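You operate a simulated robot arm through the tools that you are given. There is no shell and no other tool. Be economical: measure what you need, move in short steps, check, and stop when the job is done.

The job below is to be done with a simulated robot arm. You get a single attempt, and the scene is never put back.

## Task
Ready the cart to roll: yellow bucket into the green one, lip up, brake off.
Fine: lay the small lid on the potato crate.

Only the result counts: the job must be done as asked and must still hold three seconds after the hand-in. Knocking over, shifting, dropping, spilling or breaking anything else fails it. Lids that push on must go on centred and level and be pressed home; caps that screw on are set level and turned clockwise until they are tight.

## Robot
A 6-joint arm with a two-finger parallel gripper, fixed in place. Base frame: the origin is at the foot of the arm, x ahead of it, y to its left, z up; the work surface is at about z = 800. Lengths are in mm, angles in rad, forces in N, time in s.
With the tool pointing down near the work surface it reaches from about 340 to 760 mm from the base axis. Its first joint turns from -1.152 to 1.152 rad. Payload 2.45 kg.
Tool frame: the origin (TCP) lies between the finger pads and is the grasp point; the fingertips stand 24 mm ahead of it; z points along the fingers, y is the line along which they close. Largest opening 68 mm; finger width 17, thickness 10; the body of the gripper, 40 by 70 mm, starts 41 mm behind the TCP.
Orientation is that of the tool frame in the base frame, as [roll, pitch, yaw] about the fixed x, y, z axes, in that order (R = Rz(yaw) Ry(pitch) Rx(roll)). With the fingers straight down and closing along the base's y, the tool's x points along the base's -x, its y along +y and its z along -z.

## Interface
- The arm moves only by the tool servo_tool. Its argument "rows" is one flat list of numbers, 7 for each row, row after row: the shift along the base's x, y, z in cm, then the turn, a rotation vector about the base's x, y, z in rad, then the closure, from 0 (fully open) to 1 (shut). In form: [tx, ty, tz, wx, wy, wz, grip, tx, ty, tz, wx, wy, wz, grip, ...]. A call has 1 to 12 rows; each row is the pose to reach, as a shift and turn from the pose commanded when the call began. A row lasts 0.2 s, in which the tool goes at most 50 mm and 0.15 rad; a call with a longer step from one row to the next is refused whole, and so is a gripper value outside its range. A pose out of reach is approached as far as the arm can. The call stops where the force on the tool passes 50 N (or 10 N more than at its start, if that is more) or the arm is blocked; 0.2 s more then pass. Each finger travels about 108 mm/s and halts on what it meets, pressing with about 24 N; the grip force reading is that of the motor and also rises with nothing between the fingers. The clock runs only during rows and for 0.2 s after the last one: add rows that repeat a pose to give the fingers time. The reply holds the time, the measured pose of the TCP, the force on the tool along the base axes, the opening and the grip force, in the units named above and with some noise, with the torque about the TCP (base axes, N m) and any sound that the robot's microphone picked up.
- Cameras (640 x 400 px; columns grow to the right, rows downward): "scene" is fixed at [171.7, 424.5, 1447.5]; the picture's right is [-0.66, -0.75, 0.00], its down [-0.53, 0.46, -0.71] and it looks along [0.53, -0.47, -0.70] (base axes); focal length 214 px, centre (320, 200). "wrist" rides on the gripper at [84, 11, -75] in the tool frame; the picture's right is [-0.13, 0.99, 0.00], its down [-0.60, -0.08, -0.79] and it looks along [-0.79, -0.10, 0.61] (tool axes); focal length 251 px, centre (320, 200). There is no depth. A picture from a camera that has moved, and an enlarged one, comes with that camera's place and axes in the base frame and with its lens.
- snapshot(camera): a new picture of that camera. The clock stands still meanwhile.
- close_up(camera, box): a new picture of the part [left, top, right, bottom] of that camera's present view, enlarged. The clock stands still meanwhile.
- job_done(): hands the job in; it is judged then, once.

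Go step by step. Nothing tells you positions but the pictures and the camera data: compare them with the known pose of the tool, close in by small moves and look again before you grip or let go. The budget is 120 turns and 76 pictures, counting those below and the enlarged ones. Unless the task says otherwise, let go and move clear before handing in, and close with one line.

The tools are called after "Request:" as name(argument=value, ...) on one line, values as JSON. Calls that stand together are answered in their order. servo_tool: Moves the arm, as the interface text tells. Its arguments: {"type":"object","properties":{"rows":{"type":"array","items":{"type":"number"}}},"required":["rows"]} The other tools are called the same way: snapshot (camera) takes a picture; close_up (camera, box) takes an enlarged picture of a part of a camera's view; job_done () hands the job in.

At the start:

```text
t: 0.0
position: [484.0, -141.6, 1264.1]
tcp_rot: [-3.141, 0.0, 3.141]
wrist_force: [-0.9, 0.3, 0.1]
torque: [0.0, 0.03, 0.0]
grip_width: 67.9
finger_force: 0.0
```

scene: 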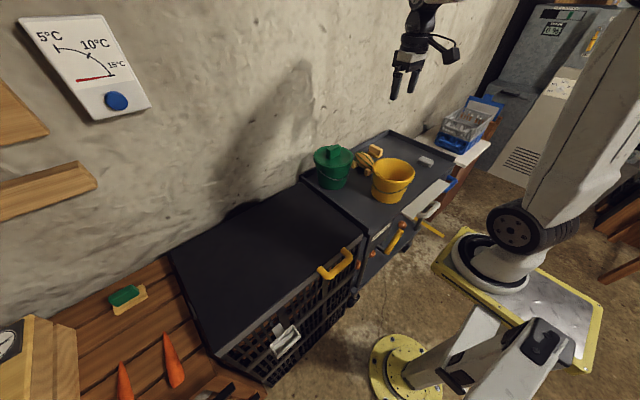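
wrist: 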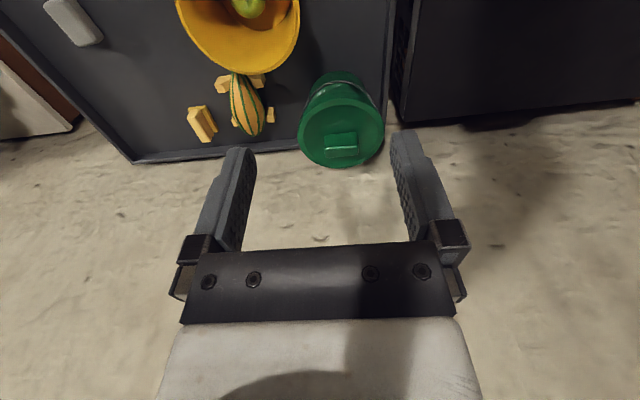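

I see a cart with a green lidded bucket and a yellow bucket, and a black crate beside it. I'll look closer first.

Request:
close_up(camera="scene", box=[290, 120, 450, 220])

Request:
close_up(camera="scene", box=[330, 180, 490, 280])

Request:
close_up(camera="scene", box=[160, 180, 400, 400])

Request:
close_up(camera="wrist", box=[0, 0, 420, 200])

```text
4.00 times, centred on (370, 170) of scene
camera zoom: at [171.7, 424.5, 1447.5], right [-0.66, -0.75, 0.0], down [-0.53, 0.46, -0.71], along [0.53, -0.47, -0.7], focal length 858 px, centre (120, 320)
```

zoom: 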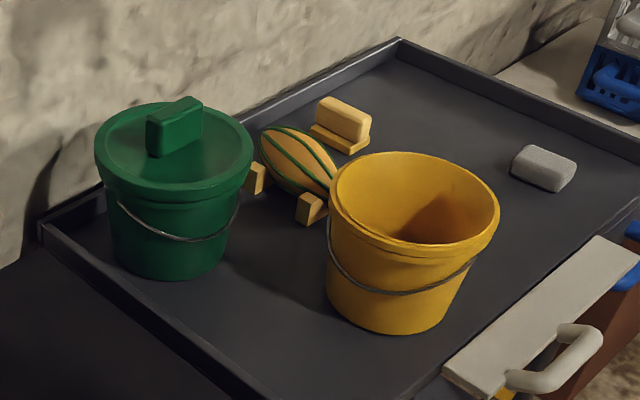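

```text
4.00 times, centred on (410, 230) of scene
camera zoom: at [171.7, 424.5, 1447.5], right [-0.66, -0.75, 0.0], down [-0.53, 0.46, -0.71], along [0.53, -0.47, -0.7], focal length 858 px, centre (-40, 80)
```

zoom: 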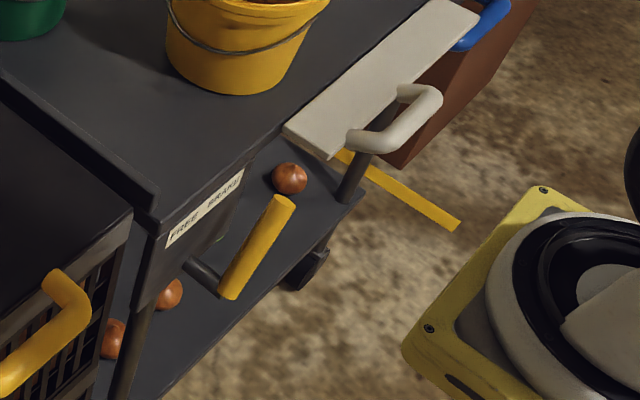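

```text
1.82 times, centred on (280, 290) of scene
camera zoom: at [171.7, 424.5, 1447.5], right [-0.66, -0.75, 0.0], down [-0.53, 0.46, -0.71], along [0.53, -0.47, -0.7], focal length 390 px, centre (393, 36)
```

zoom: 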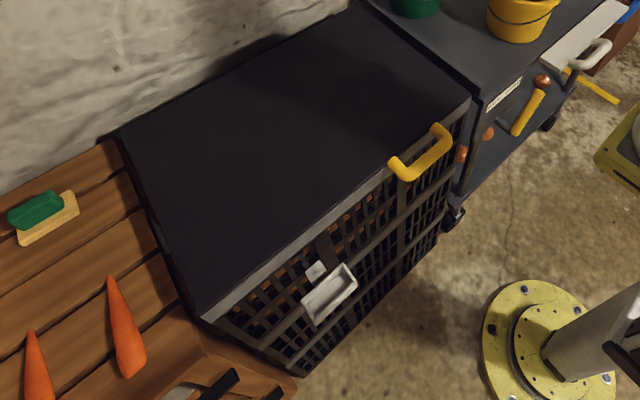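

```text
1.52 times, centred on (210, 100) of wrist
camera zoom: at [399.4, -127.0, 1337.9], right [0.13, 0.99, 0.0], down [0.6, -0.08, 0.79], along [0.79, -0.1, -0.61], focal length 383 px, centre (488, 352)
```

zoom: 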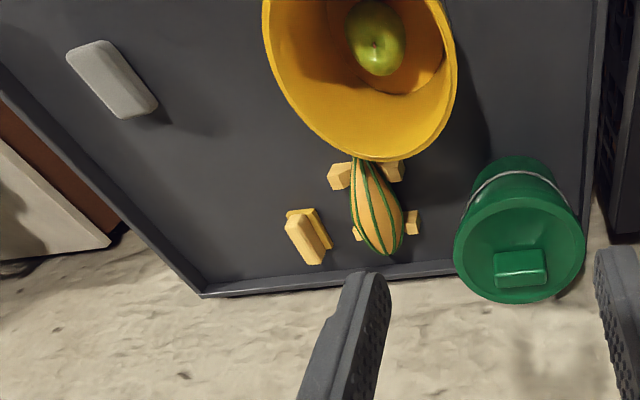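

The green bucket has a lid. The label, lever, flap and crate need a closer look before I plan.

Request:
close_up(camera="scene", box=[365, 215, 425, 255])

Request:
close_up(camera="scene", box=[395, 165, 475, 245])

Request:
close_up(camera="scene", box=[230, 240, 360, 380])

Request:
close_up(camera="scene", box=[400, 80, 520, 180])

```text
10.00 times, centred on (395, 235) of scene
camera zoom: at [171.7, 424.5, 1447.5], right [-0.66, -0.75, 0.0], down [-0.53, 0.46, -0.71], along [0.53, -0.47, -0.7], focal length 2145 px, centre (-430, -150)
```

zoom: 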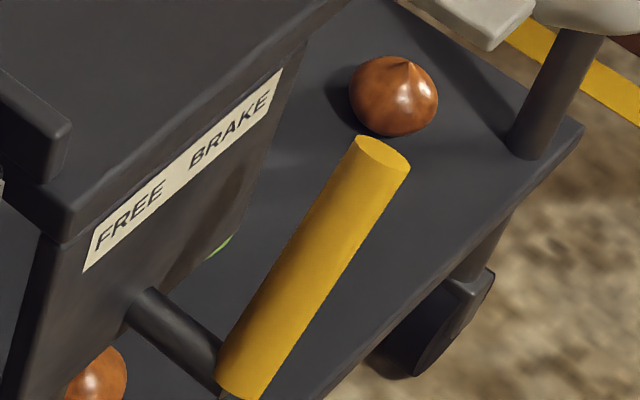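

```text
5.00 times, centred on (435, 205) of scene
camera zoom: at [171.7, 424.5, 1447.5], right [-0.66, -0.75, 0.0], down [-0.53, 0.46, -0.71], along [0.53, -0.47, -0.7], focal length 1072 px, centre (-255, 175)
```

zoom: 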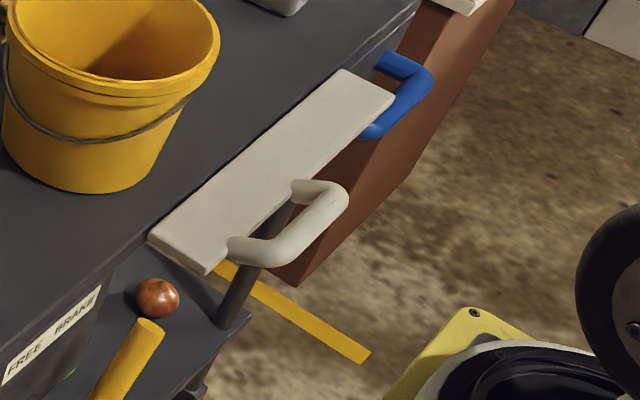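

```text
2.86 times, centred on (295, 310) of scene
camera zoom: at [171.7, 424.5, 1447.5], right [-0.66, -0.75, 0.0], down [-0.53, 0.46, -0.71], along [0.53, -0.47, -0.7], focal length 613 px, centre (391, -114)
```

zoom: 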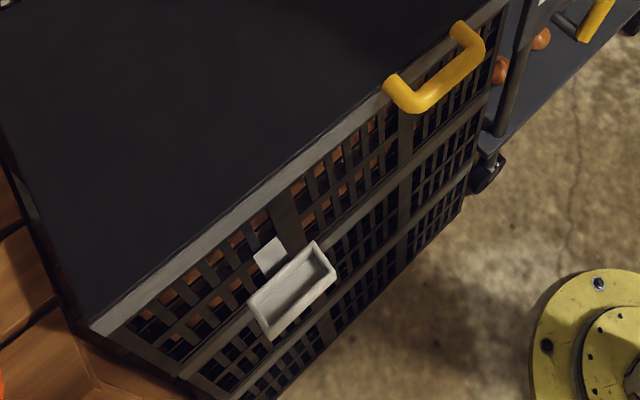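

```text
4.00 times, centred on (460, 130) of scene
camera zoom: at [171.7, 424.5, 1447.5], right [-0.66, -0.75, 0.0], down [-0.53, 0.46, -0.71], along [0.53, -0.47, -0.7], focal length 858 px, centre (-240, 480)
```

zoom: 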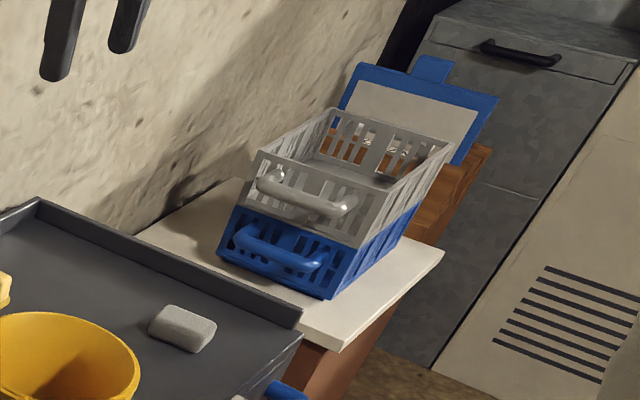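

The green lid's knob runs roughly along y, so I'll close along x. I'll turn the tool by -90° and come above the green bucket for a look.

Request:
servo_tool(rows=[1.8, 0.1, -1.2, 0, 0, -0.143, 0, 3.6, 0.2, -2.4, 0, 0, -0.286, 0, 5.4, 0.3, -3.6, 0, 0, -0.429, 0, 7.2, 0.4, -4.8, 0, 0, -0.571, 0, 9, 0.5, -6, 0, 0, -0.714, 0, 10.8, 0.6, -7.2, 0, 0, -0.857, 0, 12.6, 0.7, -8.4, 0, 0, -1.0, 0, 14.4, 0.8, -9.6, 0, 0, -1.143, 0, 16.2, 0.9, -10.8, 0, 0, -1.286, 0, 18, 1, -12, 0, 0, -1.429, 0, 19.8, 1.1, -13.2, 0, 0, -1.571, 0])

Request:
snapshot(camera="wrist")

Request:
snapshot(camera="scene")

```text
t: 2.4
position: [682.4, -128.8, 1131.5]
tcp_rot: [3.141, -0.001, 1.568]
wrist_force: [0.0, 1.0, -0.1]
torque: [0.02, 0.01, 0.02]
grip_width: 68.0
finger_force: 0.2
```

```text
65 pictures are left
camera wrist: at [693.4, -42.5, 1204.3], right [0.99, -0.13, 0.0], down [-0.08, -0.6, 0.79], along [-0.11, -0.79, -0.61], focal length 251 px, centre (320, 200)
```

wrist: 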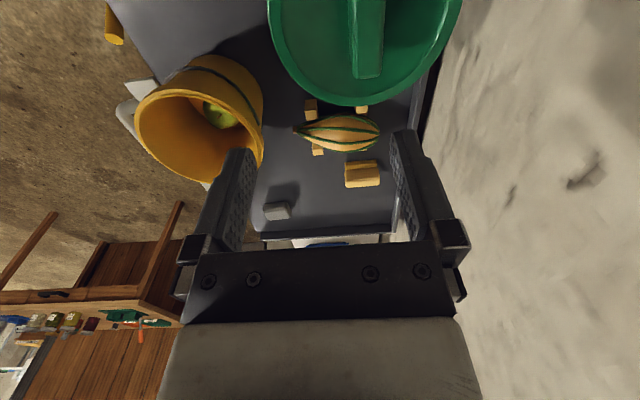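

```text
64 pictures are left
```

scene: 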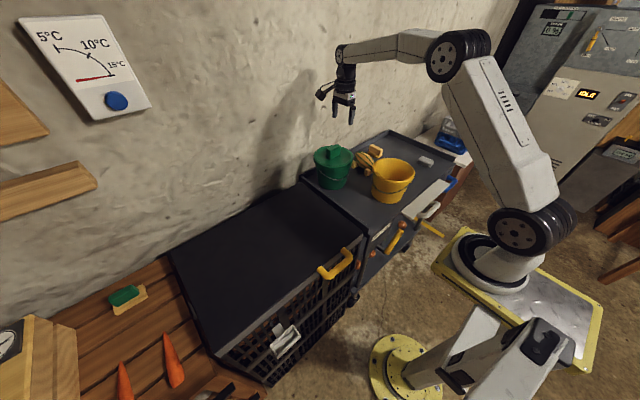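

Lid centre comes out at about (720, -131), knob top at z≈980. I'll move above it and check.

Request:
servo_tool(rows=[2, 0, -2, 0, 0, 0, 0, 3.7, 0, -4, 0, 0, 0, 0, 3.7, 0, -8, 0, 0, 0, 0, 3.7, 0, -9, 0, 0, 0, 0])

Request:
snapshot(camera="wrist")

Request:
close_up(camera="scene", box=[290, 90, 390, 200])

```text
t: 3.4
position: [718.5, -127.0, 1042.2]
tcp_rot: [3.141, 0.001, 1.57]
wrist_force: [-0.2, -0.1, -0.4]
torque: [-0.01, -0.03, 0.0]
grip_width: 68.2
finger_force: 0.0
```

```text
63 pictures are left
camera wrist: at [730.1, -41.6, 1115.6], right [0.99, -0.13, 0.0], down [-0.08, -0.6, 0.79], along [-0.1, -0.79, -0.61], focal length 251 px, centre (320, 200)
```

wrist: 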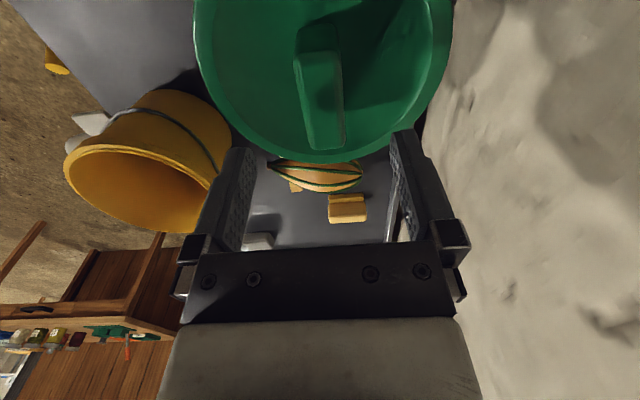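

```text
3.64 times, centred on (340, 145) of scene
camera zoom: at [171.7, 424.5, 1447.5], right [-0.66, -0.75, 0.0], down [-0.53, 0.46, -0.71], along [0.53, -0.47, -0.7], focal length 780 px, centre (247, 400)
```

zoom: 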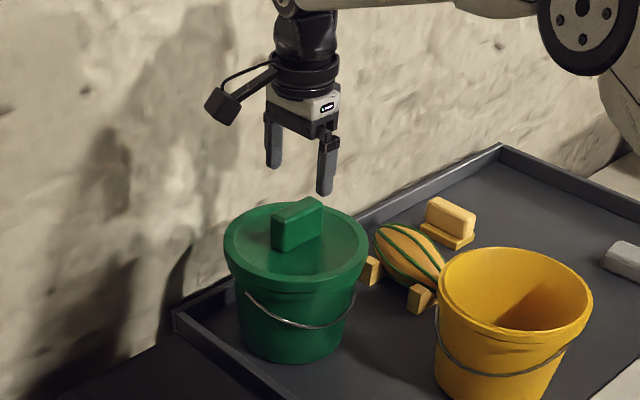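

Knob centre is about (724, -130). I'll shift slightly and descend part way around it.

Request:
servo_tool(rows=[0.5, -0.2, -1, 0, 0, 0, 0, 0.5, -0.2, -3.5, 0, 0, 0, 0, 0.5, -0.2, -6.5, 0, 0, 0, 0, 0.5, -0.2, -6.8, 0, 0, 0, 0])

Request:
snapshot(camera="wrist")

Request:
close_up(camera="scene", box=[300, 110, 370, 190])

```text
t: 4.4
position: [722.6, -130.5, 973.9]
tcp_rot: [3.141, 0.0, 1.571]
wrist_force: [0.2, -0.5, 0.6]
torque: [-0.03, 0.06, 0.01]
grip_width: 68.0
finger_force: 0.1
```

```text
61 pictures are left
camera wrist: at [735.4, -44.4, 1047.5], right [0.99, -0.13, 0.0], down [-0.08, -0.6, 0.79], along [-0.1, -0.79, -0.61], focal length 251 px, centre (320, 200)
```

wrist: 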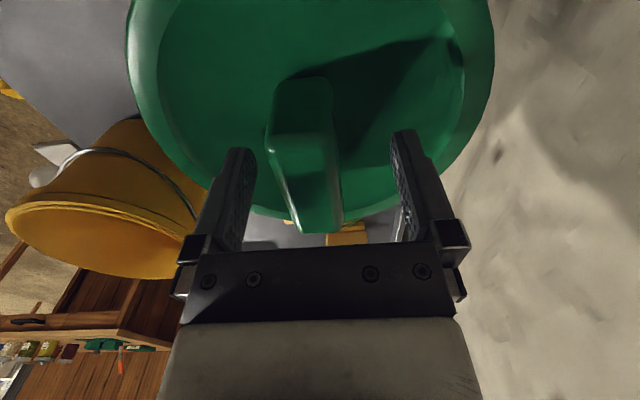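

```text
5.00 times, centred on (335, 150) of scene
camera zoom: at [171.7, 424.5, 1447.5], right [-0.66, -0.75, 0.0], down [-0.53, 0.46, -0.71], along [0.53, -0.47, -0.7], focal length 1072 px, centre (245, 450)
```

zoom: 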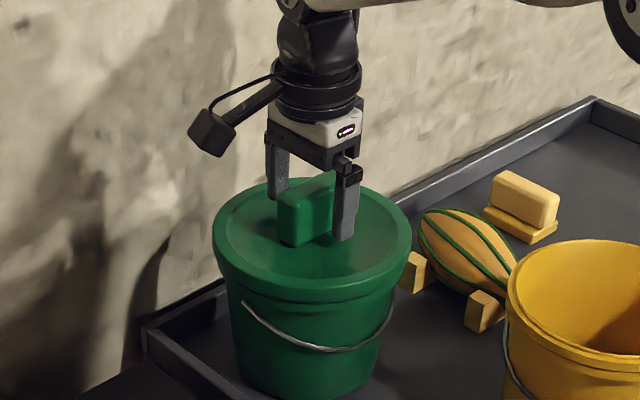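

The knob is between the fingers, aligned. I'll centre a bit, lower 8 mm and close gently.

Request:
servo_tool(rows=[-0.2, -0.5, -0.8, 0, 0, 0, 0, -0.2, -0.5, -0.8, 0, 0, 0, 0.3, -0.2, -0.5, -0.8, 0, 0, 0, 0.6, -0.2, -0.5, -0.8, 0, 0, 0, 0.9, -0.2, -0.5, -0.8, 0, 0, 0, 0.9])

Request:
close_up(camera="scene", box=[300, 110, 370, 190])

```text
t: 5.6
position: [721.3, -135.8, 966.8]
tcp_rot: [-3.142, 0.001, 1.571]
wrist_force: [-0.2, -0.2, 0.2]
torque: [-0.01, 0.01, -0.02]
grip_width: 25.8
finger_force: 23.8
heard: snap
```

```text
5.00 times, centred on (335, 150) of scene
camera zoom: at [171.7, 424.5, 1447.5], right [-0.66, -0.75, 0.0], down [-0.53, 0.46, -0.71], along [0.53, -0.47, -0.7], focal length 1072 px, centre (245, 450)
```

zoom: 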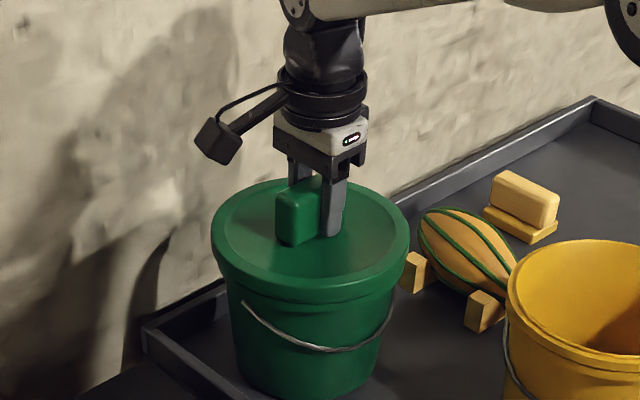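

Gripped (25.8 mm), and a snap was heard. I'll lift slowly.

Request:
servo_tool(rows=[0, 0, 0.5, 0, 0, 0, 0.9, 0, 0, 1, 0, 0, 0, 0.9, 0, 0, 1.5, 0, 0, 0, 0.9])

Request:
close_up(camera="scene", box=[300, 110, 370, 190])

```text
t: 6.4
position: [721.3, -135.0, 982.6]
tcp_rot: [3.139, 0.001, 1.571]
wrist_force: [-1.0, -0.5, 0.0]
torque: [-0.01, -0.04, 0.0]
grip_width: 26.4
finger_force: 0.1
```

```text
5.00 times, centred on (335, 150) of scene
camera zoom: at [171.7, 424.5, 1447.5], right [-0.66, -0.75, 0.0], down [-0.53, 0.46, -0.71], along [0.53, -0.47, -0.7], focal length 1072 px, centre (245, 450)
```

zoom: 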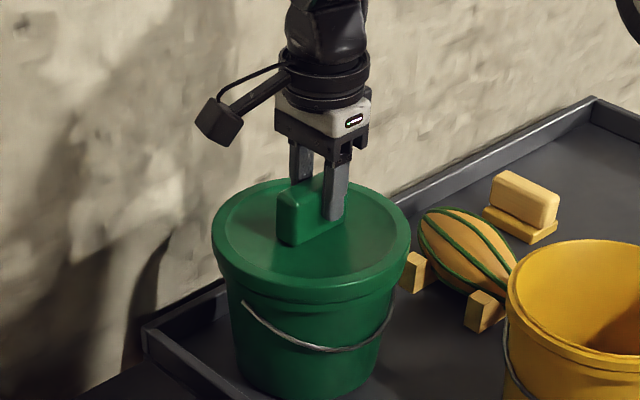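

The fingers slid up the knob, and the grip force reads near zero though closure is commanded. I'll test the gripper: go back down and close fully.

Request:
servo_tool(rows=[0, 0, 0, 0, 0, 0, 0.6, 0, 0, -1.8, 0, 0, 0, 0.5, 0, 0, -1.8, 0, 0, 0, 1, 0, 0, -1.8, 0, 0, 0, 1, 0, 0, -1.8, 0, 0, 0, 1])

Request:
snapshot(camera="wrist")

```text
t: 7.6
position: [722.0, -135.6, 967.5]
tcp_rot: [3.141, 0.0, 1.57]
wrist_force: [-9.8, 1.1, 21.9]
torque: [0.18, 0.57, 0.03]
grip_width: 25.6
finger_force: 24.1
heard: snap
```

```text
57 pictures are left
camera wrist: at [733.2, -50.4, 1039.7], right [0.99, -0.13, 0.0], down [-0.08, -0.6, 0.79], along [-0.1, -0.79, -0.61], focal length 251 px, centre (320, 200)
```

wrist: 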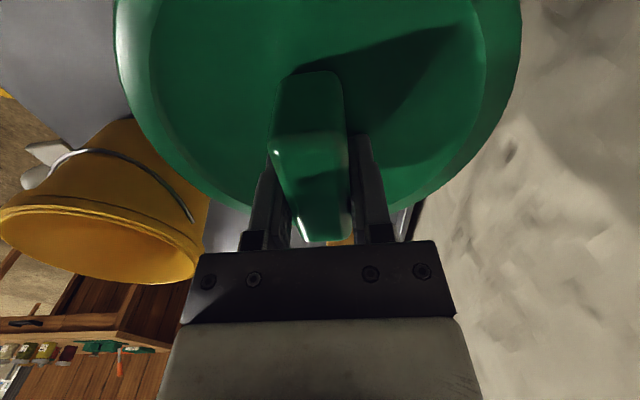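

The fingertips touch the lid at about z=943 with a firm grip now. I'll relieve the press and lift in tiny steps, watching the force.

Request:
servo_tool(rows=[0, 0, 0.3, 0, 0, 0, 1, 0, 0, 0.3, 0, 0, 0, 1])

Request:
servo_tool(rows=[0, 0, 0.3, 0, 0, 0, 1, 0, 0, 0.3, 0, 0, 0, 1])

Request:
servo_tool(rows=[0, 0, 0.3, 0, 0, 0, 1, 0, 0, 0.3, 0, 0, 0, 1])

```text
t: 8.2
position: [722.1, -136.5, 965.6]
tcp_rot: [3.139, 0.002, 1.57]
wrist_force: [2.5, -4.4, 4.0]
torque: [-0.11, -0.27, -0.08]
grip_width: 25.6
finger_force: 23.9
```

```text
t: 8.8
position: [720.7, -135.9, 969.4]
tcp_rot: [-3.138, -0.002, 1.569]
wrist_force: [-0.7, -0.2, -0.6]
torque: [-0.04, 0.01, 0.0]
grip_width: 25.4
finger_force: 24.0
heard: snap
```

```text
t: 9.4
position: [721.2, -135.2, 973.2]
tcp_rot: [-3.142, -0.001, 1.573]
wrist_force: [-0.9, 0.4, -1.0]
torque: [-0.04, 0.01, -0.01]
grip_width: 25.6
finger_force: 24.1
```

It snapped again on lifting, and about 1 N now hangs from the tool. Let me see whether the lid is off.

Request:
servo_tool(rows=[0, 0, 1, 0, 0, 0, 1, 0, 0, 1.5, 0, 0, 0, 1])

Request:
close_up(camera="scene", box=[300, 110, 370, 190])

```text
t: 10.0
position: [720.6, -135.4, 987.0]
tcp_rot: [-3.141, -0.002, 1.57]
wrist_force: [-0.9, 1.2, -1.0]
torque: [-0.01, 0.02, 0.04]
grip_width: 25.6
finger_force: 24.1
```

```text
5.00 times, centred on (335, 150) of scene
camera zoom: at [171.7, 424.5, 1447.5], right [-0.66, -0.75, 0.0], down [-0.53, 0.46, -0.71], along [0.53, -0.47, -0.7], focal length 1072 px, centre (245, 450)
```

zoom: 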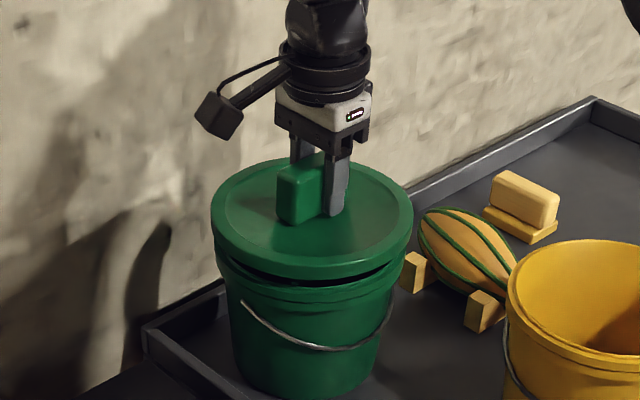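

The lid is free in the gripper. I'll check the black crate's contents while lifting the lid up and over towards it.

Request:
servo_tool(rows=[0, 0, 3, 0, 0, 0, 1, -1, 1, 6.5, 0, 0, 0, 1, -3, 3.5, 8, 0, 0, 0, 1, -4.5, 7.5, 8, 0, 0, 0, 1, -6, 11.5, 8, 0, 0, 0, 1, -7.5, 15.5, 8, 0, 0, 0, 1, -9, 19.5, 8, 0, 0, 0, 1, -10.5, 23.5, 8, 0, 0, 0, 1, -12, 27.5, 8, 0, 0, 0, 1, -13, 31, 8, 0, 0, 0, 1, -13, 33, 8, 0, 0, 0, 1])

Request:
close_up(camera="scene", box=[250, 280, 330, 360])

Request:
snapshot(camera="scene")

```text
t: 12.4
position: [592.4, 196.1, 1065.4]
tcp_rot: [-3.141, -0.001, 1.571]
wrist_force: [0.3, -0.2, -1.5]
torque: [-0.03, -0.01, 0.0]
grip_width: 25.6
finger_force: 24.5
```

```text
5.00 times, centred on (290, 320) of scene
camera zoom: at [171.7, 424.5, 1447.5], right [-0.66, -0.75, 0.0], down [-0.53, 0.46, -0.71], along [0.53, -0.47, -0.7], focal length 1072 px, centre (470, -400)
```

zoom: 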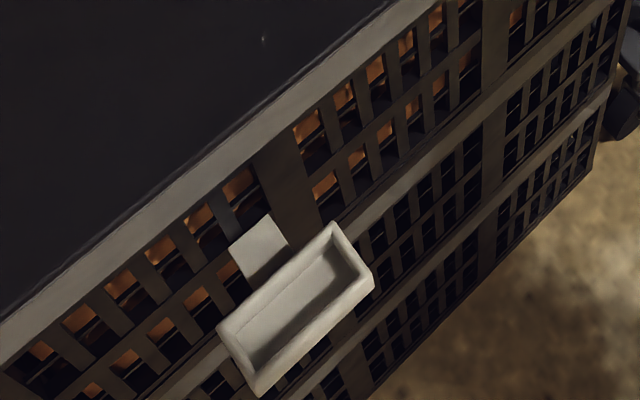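

```text
54 pictures are left
```

scene: 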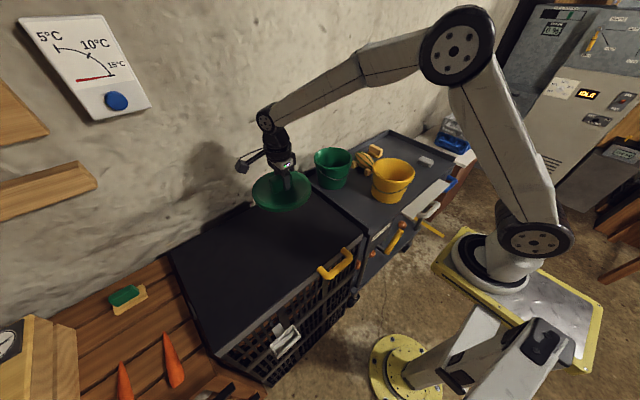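

Lid is above the black crate. Descending, quickly first and then in small steps until contact.

Request:
servo_tool(rows=[0, 0, -4, 0, 0, 0, 1, 0, 0, -8, 0, 0, 0, 1, 0, 0, -12, 0, 0, 0, 1, 0, 0, -14, 0, 0, 0, 1])

Request:
snapshot(camera="wrist")

Request:
close_up(camera="scene", box=[200, 140, 360, 260])

```text
t: 13.4
position: [591.8, 194.0, 929.4]
tcp_rot: [-3.141, 0.0, 1.572]
wrist_force: [-1.0, 0.4, -0.3]
torque: [0.01, 0.01, 0.05]
grip_width: 25.6
finger_force: 23.9
```

```text
53 pictures are left
camera wrist: at [604.0, 280.0, 1002.6], right [0.99, -0.13, 0.0], down [-0.08, -0.6, 0.79], along [-0.1, -0.79, -0.61], focal length 251 px, centre (320, 200)
```

wrist: 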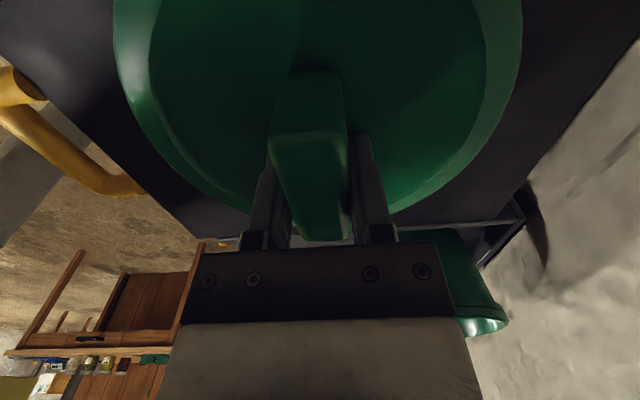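

```text
3.33 times, centred on (280, 200) of scene
camera zoom: at [171.7, 424.5, 1447.5], right [-0.66, -0.75, 0.0], down [-0.53, 0.46, -0.71], along [0.53, -0.47, -0.7], focal length 715 px, centre (453, 200)
```

zoom: 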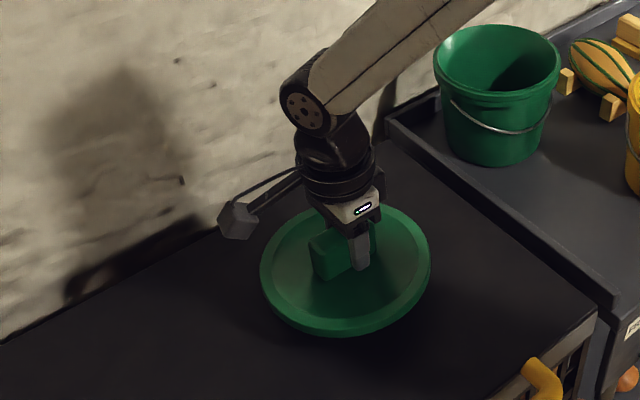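

Request:
servo_tool(rows=[0, 0, -1, 0, 0, 0, 1, 0, 0, -2, 0, 0, 0, 1, 0, 0, -2.5, 0, 0, 0, 1])

Request:
servo_tool(rows=[0, 0, -0.4, 0, 0, 0, 1, 0, 0, -0.8, 0, 0, 0, 1])

Request:
close_up(camera="scene", box=[200, 140, 360, 260])

```text
t: 14.2
position: [590.3, 193.7, 902.9]
tcp_rot: [3.141, -0.001, 1.571]
wrist_force: [0.0, 0.9, -0.8]
torque: [-0.02, -0.03, 0.03]
grip_width: 25.7
finger_force: 24.6
```

```text
t: 14.8
position: [592.6, 193.5, 894.6]
tcp_rot: [3.141, 0.001, 1.572]
wrist_force: [-0.2, 0.6, -1.6]
torque: [-0.07, -0.03, 0.02]
grip_width: 26.0
finger_force: 23.7
```

```text
3.33 times, centred on (280, 200) of scene
camera zoom: at [171.7, 424.5, 1447.5], right [-0.66, -0.75, 0.0], down [-0.53, 0.46, -0.71], along [0.53, -0.47, -0.7], focal length 715 px, centre (453, 200)
```

zoom: 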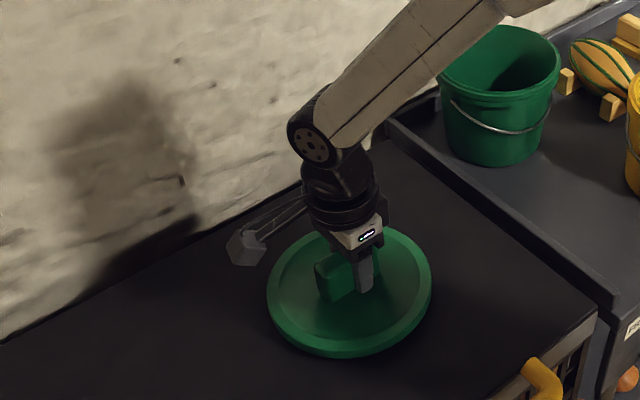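

Request:
servo_tool(rows=[0, 0, -0.4, 0, 0, 0, 1, 0, 0, -0.8, 0, 0, 0, 1])

Request:
servo_tool(rows=[0, 0, -0.4, 0, 0, 0, 1, 0, 0, -0.8, 0, 0, 0, 1])

Request:
servo_tool(rows=[0, 0, -0.4, 0, 0, 0, 1, 0, 0, -0.8, 0, 0, 0, 1])

```text
t: 15.4
position: [592.4, 194.4, 887.7]
tcp_rot: [3.14, 0.001, 1.572]
wrist_force: [-0.4, 0.6, -1.5]
torque: [-0.03, -0.03, 0.03]
grip_width: 25.6
finger_force: 23.9
```

```text
t: 16.0
position: [591.5, 194.9, 879.7]
tcp_rot: [3.141, 0.0, 1.571]
wrist_force: [-4.4, -4.4, 15.2]
torque: [-0.28, 0.26, -0.04]
grip_width: 25.8
finger_force: 24.5
```

```text
t: 16.5
position: [593.4, 195.6, 879.6]
tcp_rot: [3.138, 0.0, 1.571]
wrist_force: [-0.1, -0.6, 8.8]
torque: [-0.11, 0.63, 0.03]
grip_width: 25.9
finger_force: 24.4
stopped in row 2: the force on the tool passed its limit at 57 N (the readings are from after the stop); the commanded pose is now the measured one
```

Contact at z≈880. Easing up 1 mm and opening, then rising clear.

Request:
servo_tool(rows=[0, 0, 0, 0, 0, 0, 0.5, 0, 0, 0, 0, 0, 0, 0.2, 0, 0, 0, 0, 0, 0, 0.2, 0, 0, 2, 0, 0, 0, 0.1, 0, 0, 6, 0, 0, 0, 0, 0, 0, 10, 0, 0, 0, 0])

Request:
snapshot(camera="scene")

```text
t: 17.9
position: [590.9, 192.1, 979.7]
tcp_rot: [-3.141, -0.002, 1.572]
wrist_force: [0.0, -0.8, 0.2]
torque: [-0.01, 0.01, -0.02]
grip_width: 68.0
finger_force: 0.2
```

```text
50 pictures are left
```

scene: 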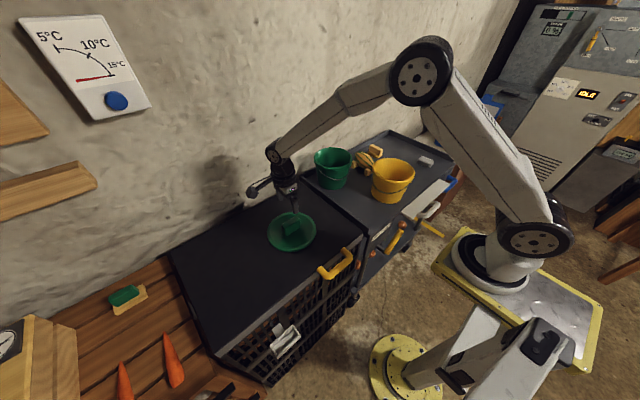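

Lid rests on the crate. Now I go above the yellow bucket for measuring.

Request:
servo_tool(rows=[0, 0, 4, 0, 0, 0, 0, 0, -2, 8, 0, 0, 0, 0, -2, -6, 11, 0, 0, 0, 0, -4, -10, 12, 0, 0, 0, 0, -6, -14, 12, 0, 0, 0, 0, -8, -18, 12, 0, 0, 0, 0, -10, -22, 12, 0, 0, 0, 0, -12, -26, 12, 0, 0, 0, 0, -14, -30, 12, 0, 0, 0, 0, -14, -34, 12, 0, 0, 0, 0, -14, -35, 12, 0, 0, 0, 0])

Request:
snapshot(camera="wrist")

Request:
close_up(camera="scene", box=[290, 120, 450, 220])

```text
refused: row 3 steps farther than a row can; nothing moved
```

```text
49 pictures are left
camera wrist: at [603.2, 277.9, 1053.3], right [0.99, -0.13, 0.0], down [-0.08, -0.6, 0.79], along [-0.1, -0.79, -0.61], focal length 251 px, centre (320, 200)
```

wrist: 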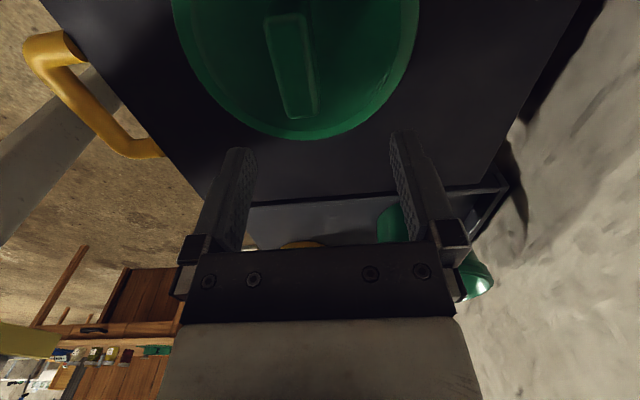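

```text
4.00 times, centred on (370, 170) of scene
camera zoom: at [171.7, 424.4, 1447.5], right [-0.66, -0.75, 0.0], down [-0.53, 0.46, -0.71], along [0.53, -0.47, -0.7], focal length 858 px, centre (120, 320)
```

zoom: 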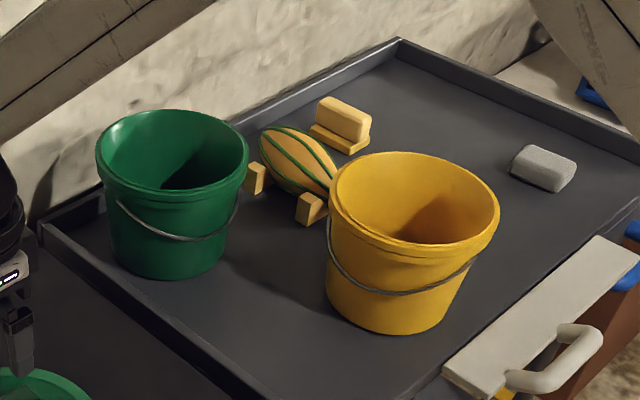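

Request:
servo_tool(rows=[0, 0, 4, 0, 0, 0, 0, 0, -2, 8, 0, 0, 0, 0, -2, -5, 10.5, 0, 0, 0, 0, -4, -9, 12, 0, 0, 0, 0, -6, -13, 12, 0, 0, 0, 0, -8, -17, 12, 0, 0, 0, 0, -10, -21, 12, 0, 0, 0, 0, -12, -25, 12, 0, 0, 0, 0, -14, -29, 12, 0, 0, 0, 0, -14, -33, 12, 0, 0, 0, 0, -14, -35, 12, 0, 0, 0, 0])

Request:
snapshot(camera="wrist")

```text
t: 20.3
position: [453.0, -155.3, 1098.9]
tcp_rot: [3.138, 0.0, 1.572]
wrist_force: [0.6, 0.9, -0.2]
torque: [0.0, 0.02, 0.01]
grip_width: 68.3
finger_force: 0.0
```

```text
47 pictures are left
camera wrist: at [464.0, -70.2, 1172.0], right [0.99, -0.13, 0.0], down [-0.08, -0.6, 0.79], along [-0.1, -0.79, -0.61], focal length 251 px, centre (320, 200)
```

wrist: 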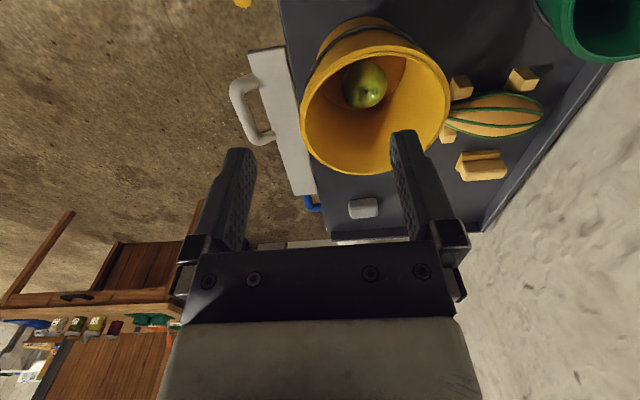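

I'll zoom on the rim to see where the bail attaches before choosing the grip point.

Request:
close_up(camera="wrist", box=[280, 0, 480, 190])

Request:
close_up(camera="scene", box=[360, 145, 430, 215])

```text
2.11 times, centred on (380, 95) of wrist
camera zoom: at [464.0, -70.2, 1172.0], right [0.99, -0.13, 0.0], down [-0.08, -0.6, 0.79], along [-0.1, -0.79, -0.61], focal length 529 px, centre (194, 421)
```

zoom: 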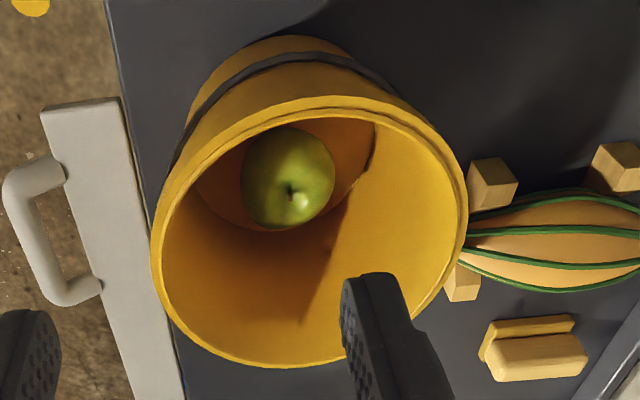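

```text
5.71 times, centred on (395, 180) of scene
camera zoom: at [171.7, 424.4, 1447.5], right [-0.66, -0.75, 0.0], down [-0.53, 0.46, -0.71], along [0.53, -0.47, -0.7], focal length 1226 px, centre (-109, 314)
```

zoom: 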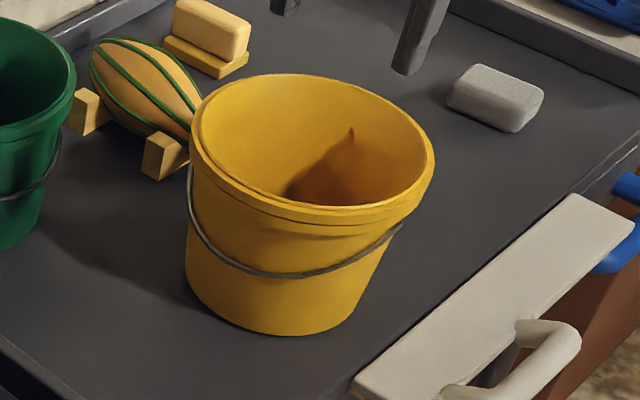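

I'll grip the rim on the -x/-y side, away from the bail pivots, with the tool turned by +0.61. Moving above that point first.

Request:
servo_tool(rows=[-0.4, -3, -1, 0, 0, 0.13, 0, -0.8, -6, -2, 0, 0, 0.26, 0, -1.2, -9, -4, 0, 0, 0.39, 0, -1.5, -12, -6, 0, 0, 0.5, 0, -1.8, -14.4, -9, 0, 0, 0.61, 0, -1.8, -14.4, -10, 0, 0, 0.61, 0])

Request:
snapshot(camera="wrist")

Request:
close_up(camera="scene", box=[350, 115, 440, 215])

```text
t: 21.7
position: [434.8, -301.1, 998.1]
tcp_rot: [3.14, -0.001, 2.184]
wrist_force: [-0.2, -0.3, 0.8]
torque: [0.01, -0.01, 0.0]
grip_width: 68.0
finger_force: 0.0
```

```text
44 pictures are left
camera wrist: at [396.1, -224.3, 1071.9], right [0.89, 0.46, 0.0], down [0.28, -0.54, 0.79], along [0.37, -0.7, -0.61], focal length 251 px, centre (320, 200)
```

wrist: 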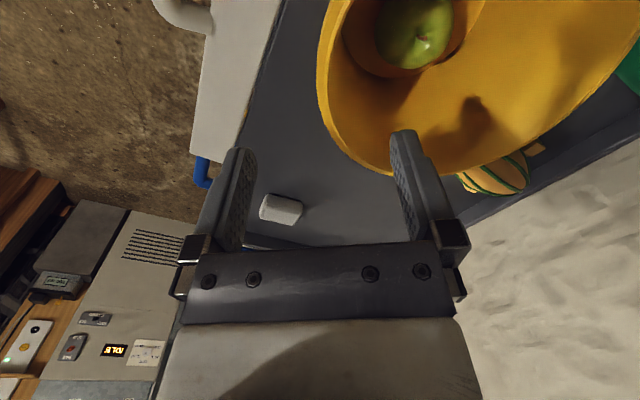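

```text
4.00 times, centred on (395, 165) of scene
camera zoom: at [171.7, 424.4, 1447.5], right [-0.66, -0.75, 0.0], down [-0.53, 0.46, -0.71], along [0.53, -0.47, -0.7], focal length 858 px, centre (20, 340)
```

zoom: 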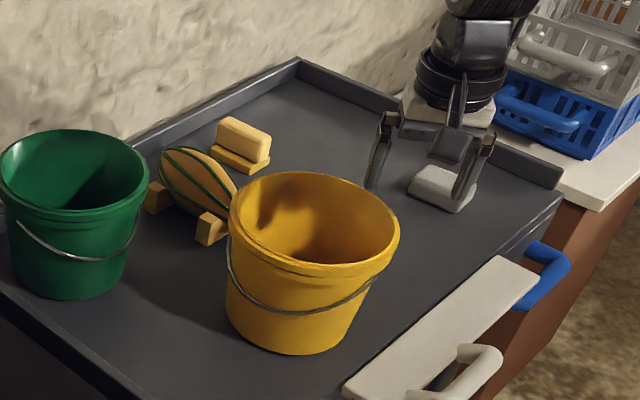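

The target lines up with the rim in both views. Descending so the pads straddle the rim band.

Request:
servo_tool(rows=[0.2, 0.1, -2, 0, 0, 0, 0, 0.2, 0.1, -4.5, 0, 0, 0, 0, 0.2, 0.1, -6, 0, 0, 0, 0, 0.2, 0.1, -7.2, 0, 0, 0, 0])

Request:
snapshot(camera="wrist")

Request:
close_up(camera="scene", box=[365, 135, 435, 205])

```text
t: 22.7
position: [435.6, -299.3, 927.7]
tcp_rot: [3.139, -0.001, 2.179]
wrist_force: [0.4, 0.6, 0.7]
torque: [-0.02, -0.04, -0.04]
grip_width: 68.0
finger_force: 0.0
```

```text
42 pictures are left
camera wrist: at [397.3, -222.2, 1000.7], right [0.89, 0.46, 0.0], down [0.28, -0.54, 0.79], along [0.37, -0.7, -0.61], focal length 251 px, centre (320, 200)
```

wrist: 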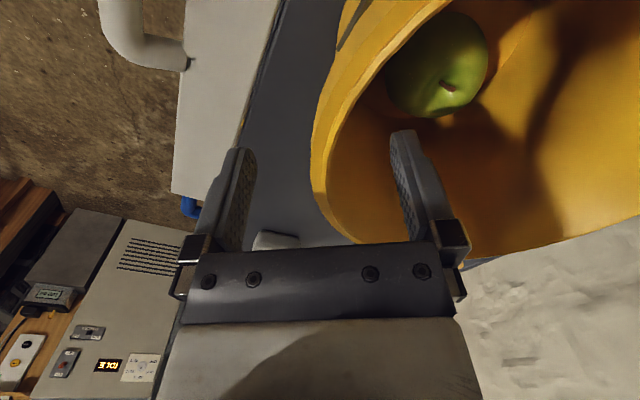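

```text
5.71 times, centred on (400, 170) of scene
camera zoom: at [171.7, 424.5, 1447.5], right [-0.66, -0.75, 0.0], down [-0.53, 0.46, -0.71], along [0.53, -0.47, -0.7], focal length 1226 px, centre (-137, 371)
```

zoom: 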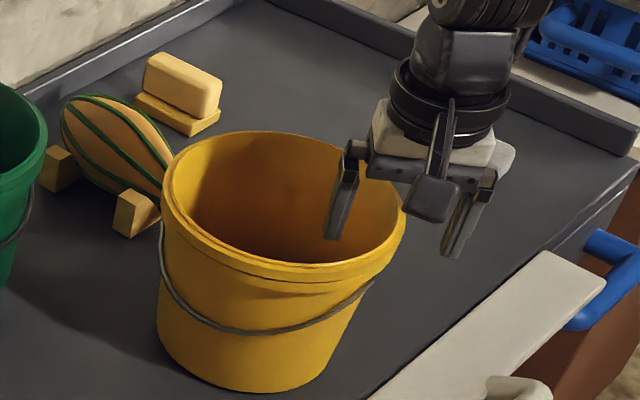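

The rim is well between the pads. Closing and then lifting a few mm to test.

Request:
servo_tool(rows=[0, 0, -0.3, 0, 0, 0, 0.3, 0, 0, -0.3, 0, 0, 0, 0.6, 0, 0, -0.3, 0, 0, 0, 1, 0, 0, -0.3, 0, 0, 0, 1, 0, 0, -0.3, 0, 0, 0, 1])

Request:
servo_tool(rows=[0, 0, 0.3, 0, 0, 0, 1, 0, 0, 0.8, 0, 0, 0, 1, 0, 0, 1.3, 0, 0, 0, 1])

Request:
close_up(camera="scene", box=[365, 135, 435, 205])

```text
t: 23.9
position: [435.0, -298.3, 924.9]
tcp_rot: [3.139, -0.001, 2.18]
wrist_force: [1.0, -0.9, 2.2]
torque: [0.25, -0.38, -0.22]
grip_width: 17.6
finger_force: 24.3
```

```text
t: 24.7
position: [436.2, -298.6, 937.1]
tcp_rot: [3.141, -0.002, 2.182]
wrist_force: [0.2, -0.8, -3.0]
torque: [-0.13, 0.21, 0.01]
grip_width: 16.1
finger_force: 24.1
```

```text
5.71 times, centred on (400, 170) of scene
camera zoom: at [171.8, 424.4, 1447.5], right [-0.66, -0.75, 0.0], down [-0.53, 0.46, -0.71], along [0.53, -0.47, -0.7], focal length 1226 px, centre (-137, 371)
```

zoom: 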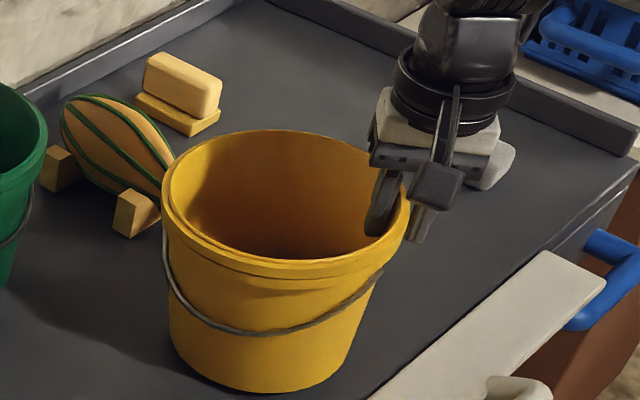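

It lifts with a small tilt. I'll lift further and watch for slip.

Request:
servo_tool(rows=[0, 0, 1.5, 0, 0, 0, 1, 0, 0, 3, 0, 0, 0, 1, 0, 0, 4.5, 0, 0, 0, 1, 0, 0, 4.5, 0, 0, 0, 1])

Request:
close_up(camera="scene", box=[350, 105, 440, 215])

```text
t: 25.7
position: [435.7, -298.8, 982.7]
tcp_rot: [3.14, 0.0, 2.181]
wrist_force: [0.6, -0.6, -2.3]
torque: [-0.1, 0.15, 0.0]
grip_width: 16.4
finger_force: 24.1
```

```text
3.64 times, centred on (395, 160) of scene
camera zoom: at [171.8, 424.4, 1447.5], right [-0.66, -0.75, 0.0], down [-0.53, 0.46, -0.71], along [0.53, -0.47, -0.7], focal length 780 px, centre (47, 346)
```

zoom: 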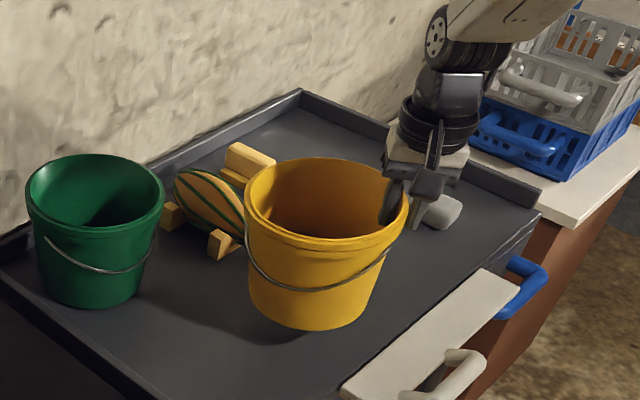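

Stable hold; the bucket is tilted about 0.1 rad (wall taper). I'll level it by tilting the tool, and raise it.

Request:
servo_tool(rows=[0, 0, 1, 0.015, -0.022, 0, 1, 0, 0, 3, 0.03, -0.043, 0, 1, 0, 0, 5.5, 0.045, -0.065, 0, 1, 0, 0, 8, 0.06, -0.086, 0, 1, 0, 0, 11, 0.06, -0.086, 0, 1, 0, 0, 13, 0.06, -0.086, 0, 1, 0, 0, 13, 0.06, -0.086, 0, 1])

Request:
close_up(camera="scene", box=[310, 70, 460, 210])

```text
t: 27.3
position: [436.9, -299.1, 1111.3]
tcp_rot: [3.035, 0.0, 2.178]
wrist_force: [-1.3, 0.9, -1.9]
torque: [-0.11, 0.16, 0.01]
grip_width: 15.9
finger_force: 24.4
```

```text
2.86 times, centred on (385, 140) of scene
camera zoom: at [171.8, 424.4, 1447.5], right [-0.66, -0.75, 0.0], down [-0.53, 0.46, -0.71], along [0.53, -0.47, -0.7], focal length 613 px, centre (134, 371)
```

zoom: 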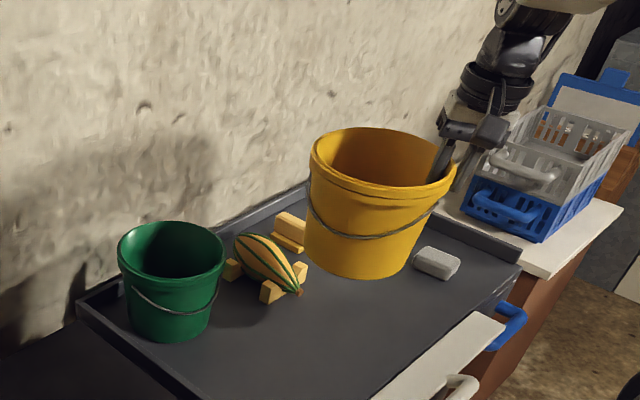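

The bucket is level now. Carrying it over the green bucket.

Request:
servo_tool(rows=[1.5, 0.8, 0, 0, 0, 0, 1, 4.5, 2.5, 0, 0, 0, 0, 1, 7.5, 4.1, 0, 0, 0, 0, 1, 10.5, 5.7, 0, 0, 0, 0, 1, 13.5, 7.4, 0, 0, 0, 0, 1, 16.5, 9, 0, 0, 0, 0, 1, 19.5, 10.7, 0, 0, 0, 0, 1, 21.5, 11.8, 0, 0, 0, 0, 1, 22.1, 12.2, 0, 0, 0, 0, 1, 22.1, 12.2, 0, 0, 0, 0, 1])

Request:
close_up(camera="scene", box=[290, 70, 410, 200])

Request:
snapshot(camera="wrist")

```text
t: 29.5
position: [656.2, -176.4, 1110.4]
tcp_rot: [3.037, -0.001, 2.182]
wrist_force: [0.6, 0.6, -3.0]
torque: [-0.14, 0.19, 0.0]
grip_width: 15.9
finger_force: 24.4
```

```text
3.08 times, centred on (350, 135) of scene
camera zoom: at [171.8, 424.5, 1447.5], right [-0.66, -0.75, 0.0], down [-0.53, 0.46, -0.71], along [0.53, -0.47, -0.7], focal length 660 px, centre (228, 400)
```

zoom: 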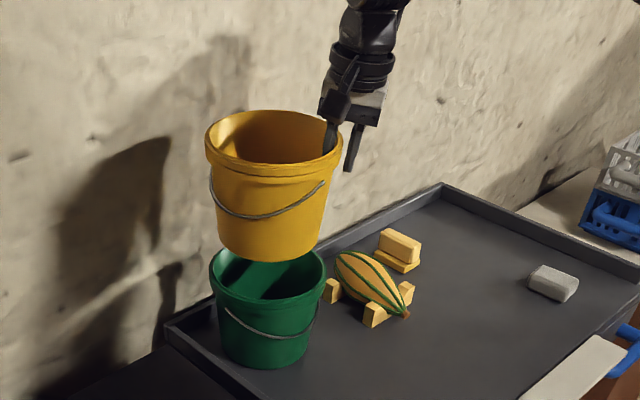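

```text
36 pictures are left
camera wrist: at [611.8, -104.1, 1184.6], right [0.88, 0.46, 0.11], down [0.21, -0.59, 0.78], along [0.42, -0.67, -0.62], focal length 251 px, centre (320, 200)
```

wrist: 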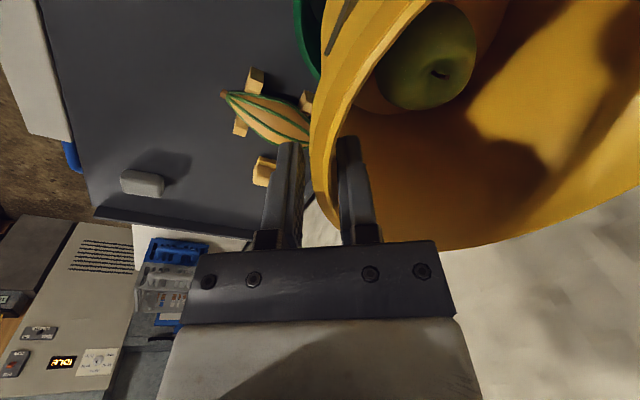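

Laterally aligned within a few mm. I'll lower to just above the green rim and check the depth direction.

Request:
servo_tool(rows=[0, 0, -1, 0, 0, 0, 1, 0, 0, -2.5, 0, 0, 0, 1, 0, 0, -3.5, 0, 0, 0, 1, 0, 0, -3.5, 0, 0, 0, 1])

Request:
close_up(camera="scene", box=[305, 110, 375, 200])

```text
t: 30.5
position: [656.5, -176.9, 1075.6]
tcp_rot: [3.036, 0.0, 2.178]
wrist_force: [0.7, -0.5, -2.5]
torque: [-0.09, 0.12, 0.03]
grip_width: 16.1
finger_force: 24.0
```

```text
4.44 times, centred on (340, 155) of scene
camera zoom: at [171.8, 424.4, 1447.5], right [-0.66, -0.75, 0.0], down [-0.53, 0.46, -0.71], along [0.53, -0.47, -0.7], focal length 953 px, centre (231, 400)
```

zoom: 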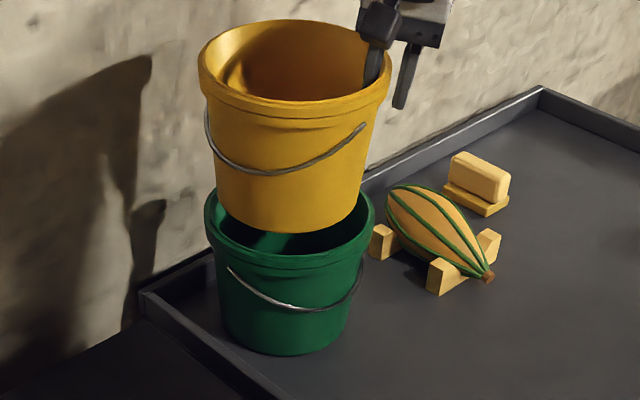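

The yellow bottom looks about 7 mm image-left of the green's centre, and slightly over-tilted. Correcting and lowering to rim level.

Request:
servo_tool(rows=[-0.3, -0.1, 0, -0.017, 0.025, 0, 1, -0.35, -0.15, -1, -0.017, 0.025, 0, 1, -0.35, -0.15, -2, -0.017, 0.025, 0, 1, -0.35, -0.15, -2, -0.017, 0.025, 0, 1])

Request:
close_up(camera="scene", box=[310, 125, 370, 195])

```text
t: 31.5
position: [653.7, -177.6, 1055.8]
tcp_rot: [3.065, 0.0, 2.179]
wrist_force: [-0.7, 0.7, -3.1]
torque: [-0.17, 0.19, -0.05]
grip_width: 15.9
finger_force: 23.6
```

```text
5.71 times, centred on (340, 160) of scene
camera zoom: at [171.8, 424.4, 1447.5], right [-0.66, -0.75, 0.0], down [-0.53, 0.46, -0.71], along [0.53, -0.47, -0.7], focal length 1226 px, centre (206, 429)
```

zoom: 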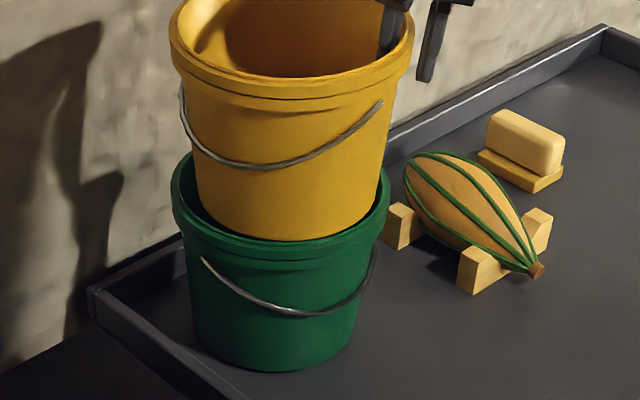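

Slightly too far to image-right now; nudging back and lowering a little, watching forces.

Request:
servo_tool(rows=[0.35, 0.05, 0, 0.008, -0.011, 0, 1, 0.35, 0.05, -0.6, 0.008, -0.011, 0, 1, 0.35, 0.05, -1.2, 0.008, -0.011, 0, 1, 0.35, 0.05, -1.2, 0.008, -0.011, 0, 1])

Request:
close_up(camera="scene", box=[310, 125, 370, 195])

```text
t: 32.5
position: [655.9, -175.9, 1043.9]
tcp_rot: [3.049, 0.0, 2.18]
wrist_force: [0.3, 0.3, -2.7]
torque: [-0.11, 0.13, -0.03]
grip_width: 16.1
finger_force: 24.6
```

```text
5.71 times, centred on (340, 160) of scene
camera zoom: at [171.8, 424.4, 1447.5], right [-0.66, -0.75, 0.0], down [-0.53, 0.46, -0.71], along [0.53, -0.47, -0.7], focal length 1226 px, centre (206, 429)
```

zoom: 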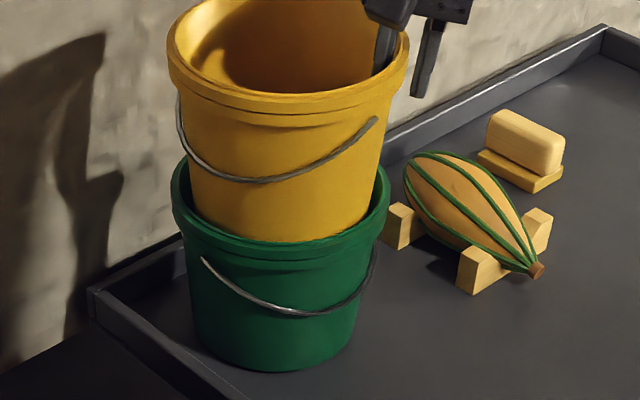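

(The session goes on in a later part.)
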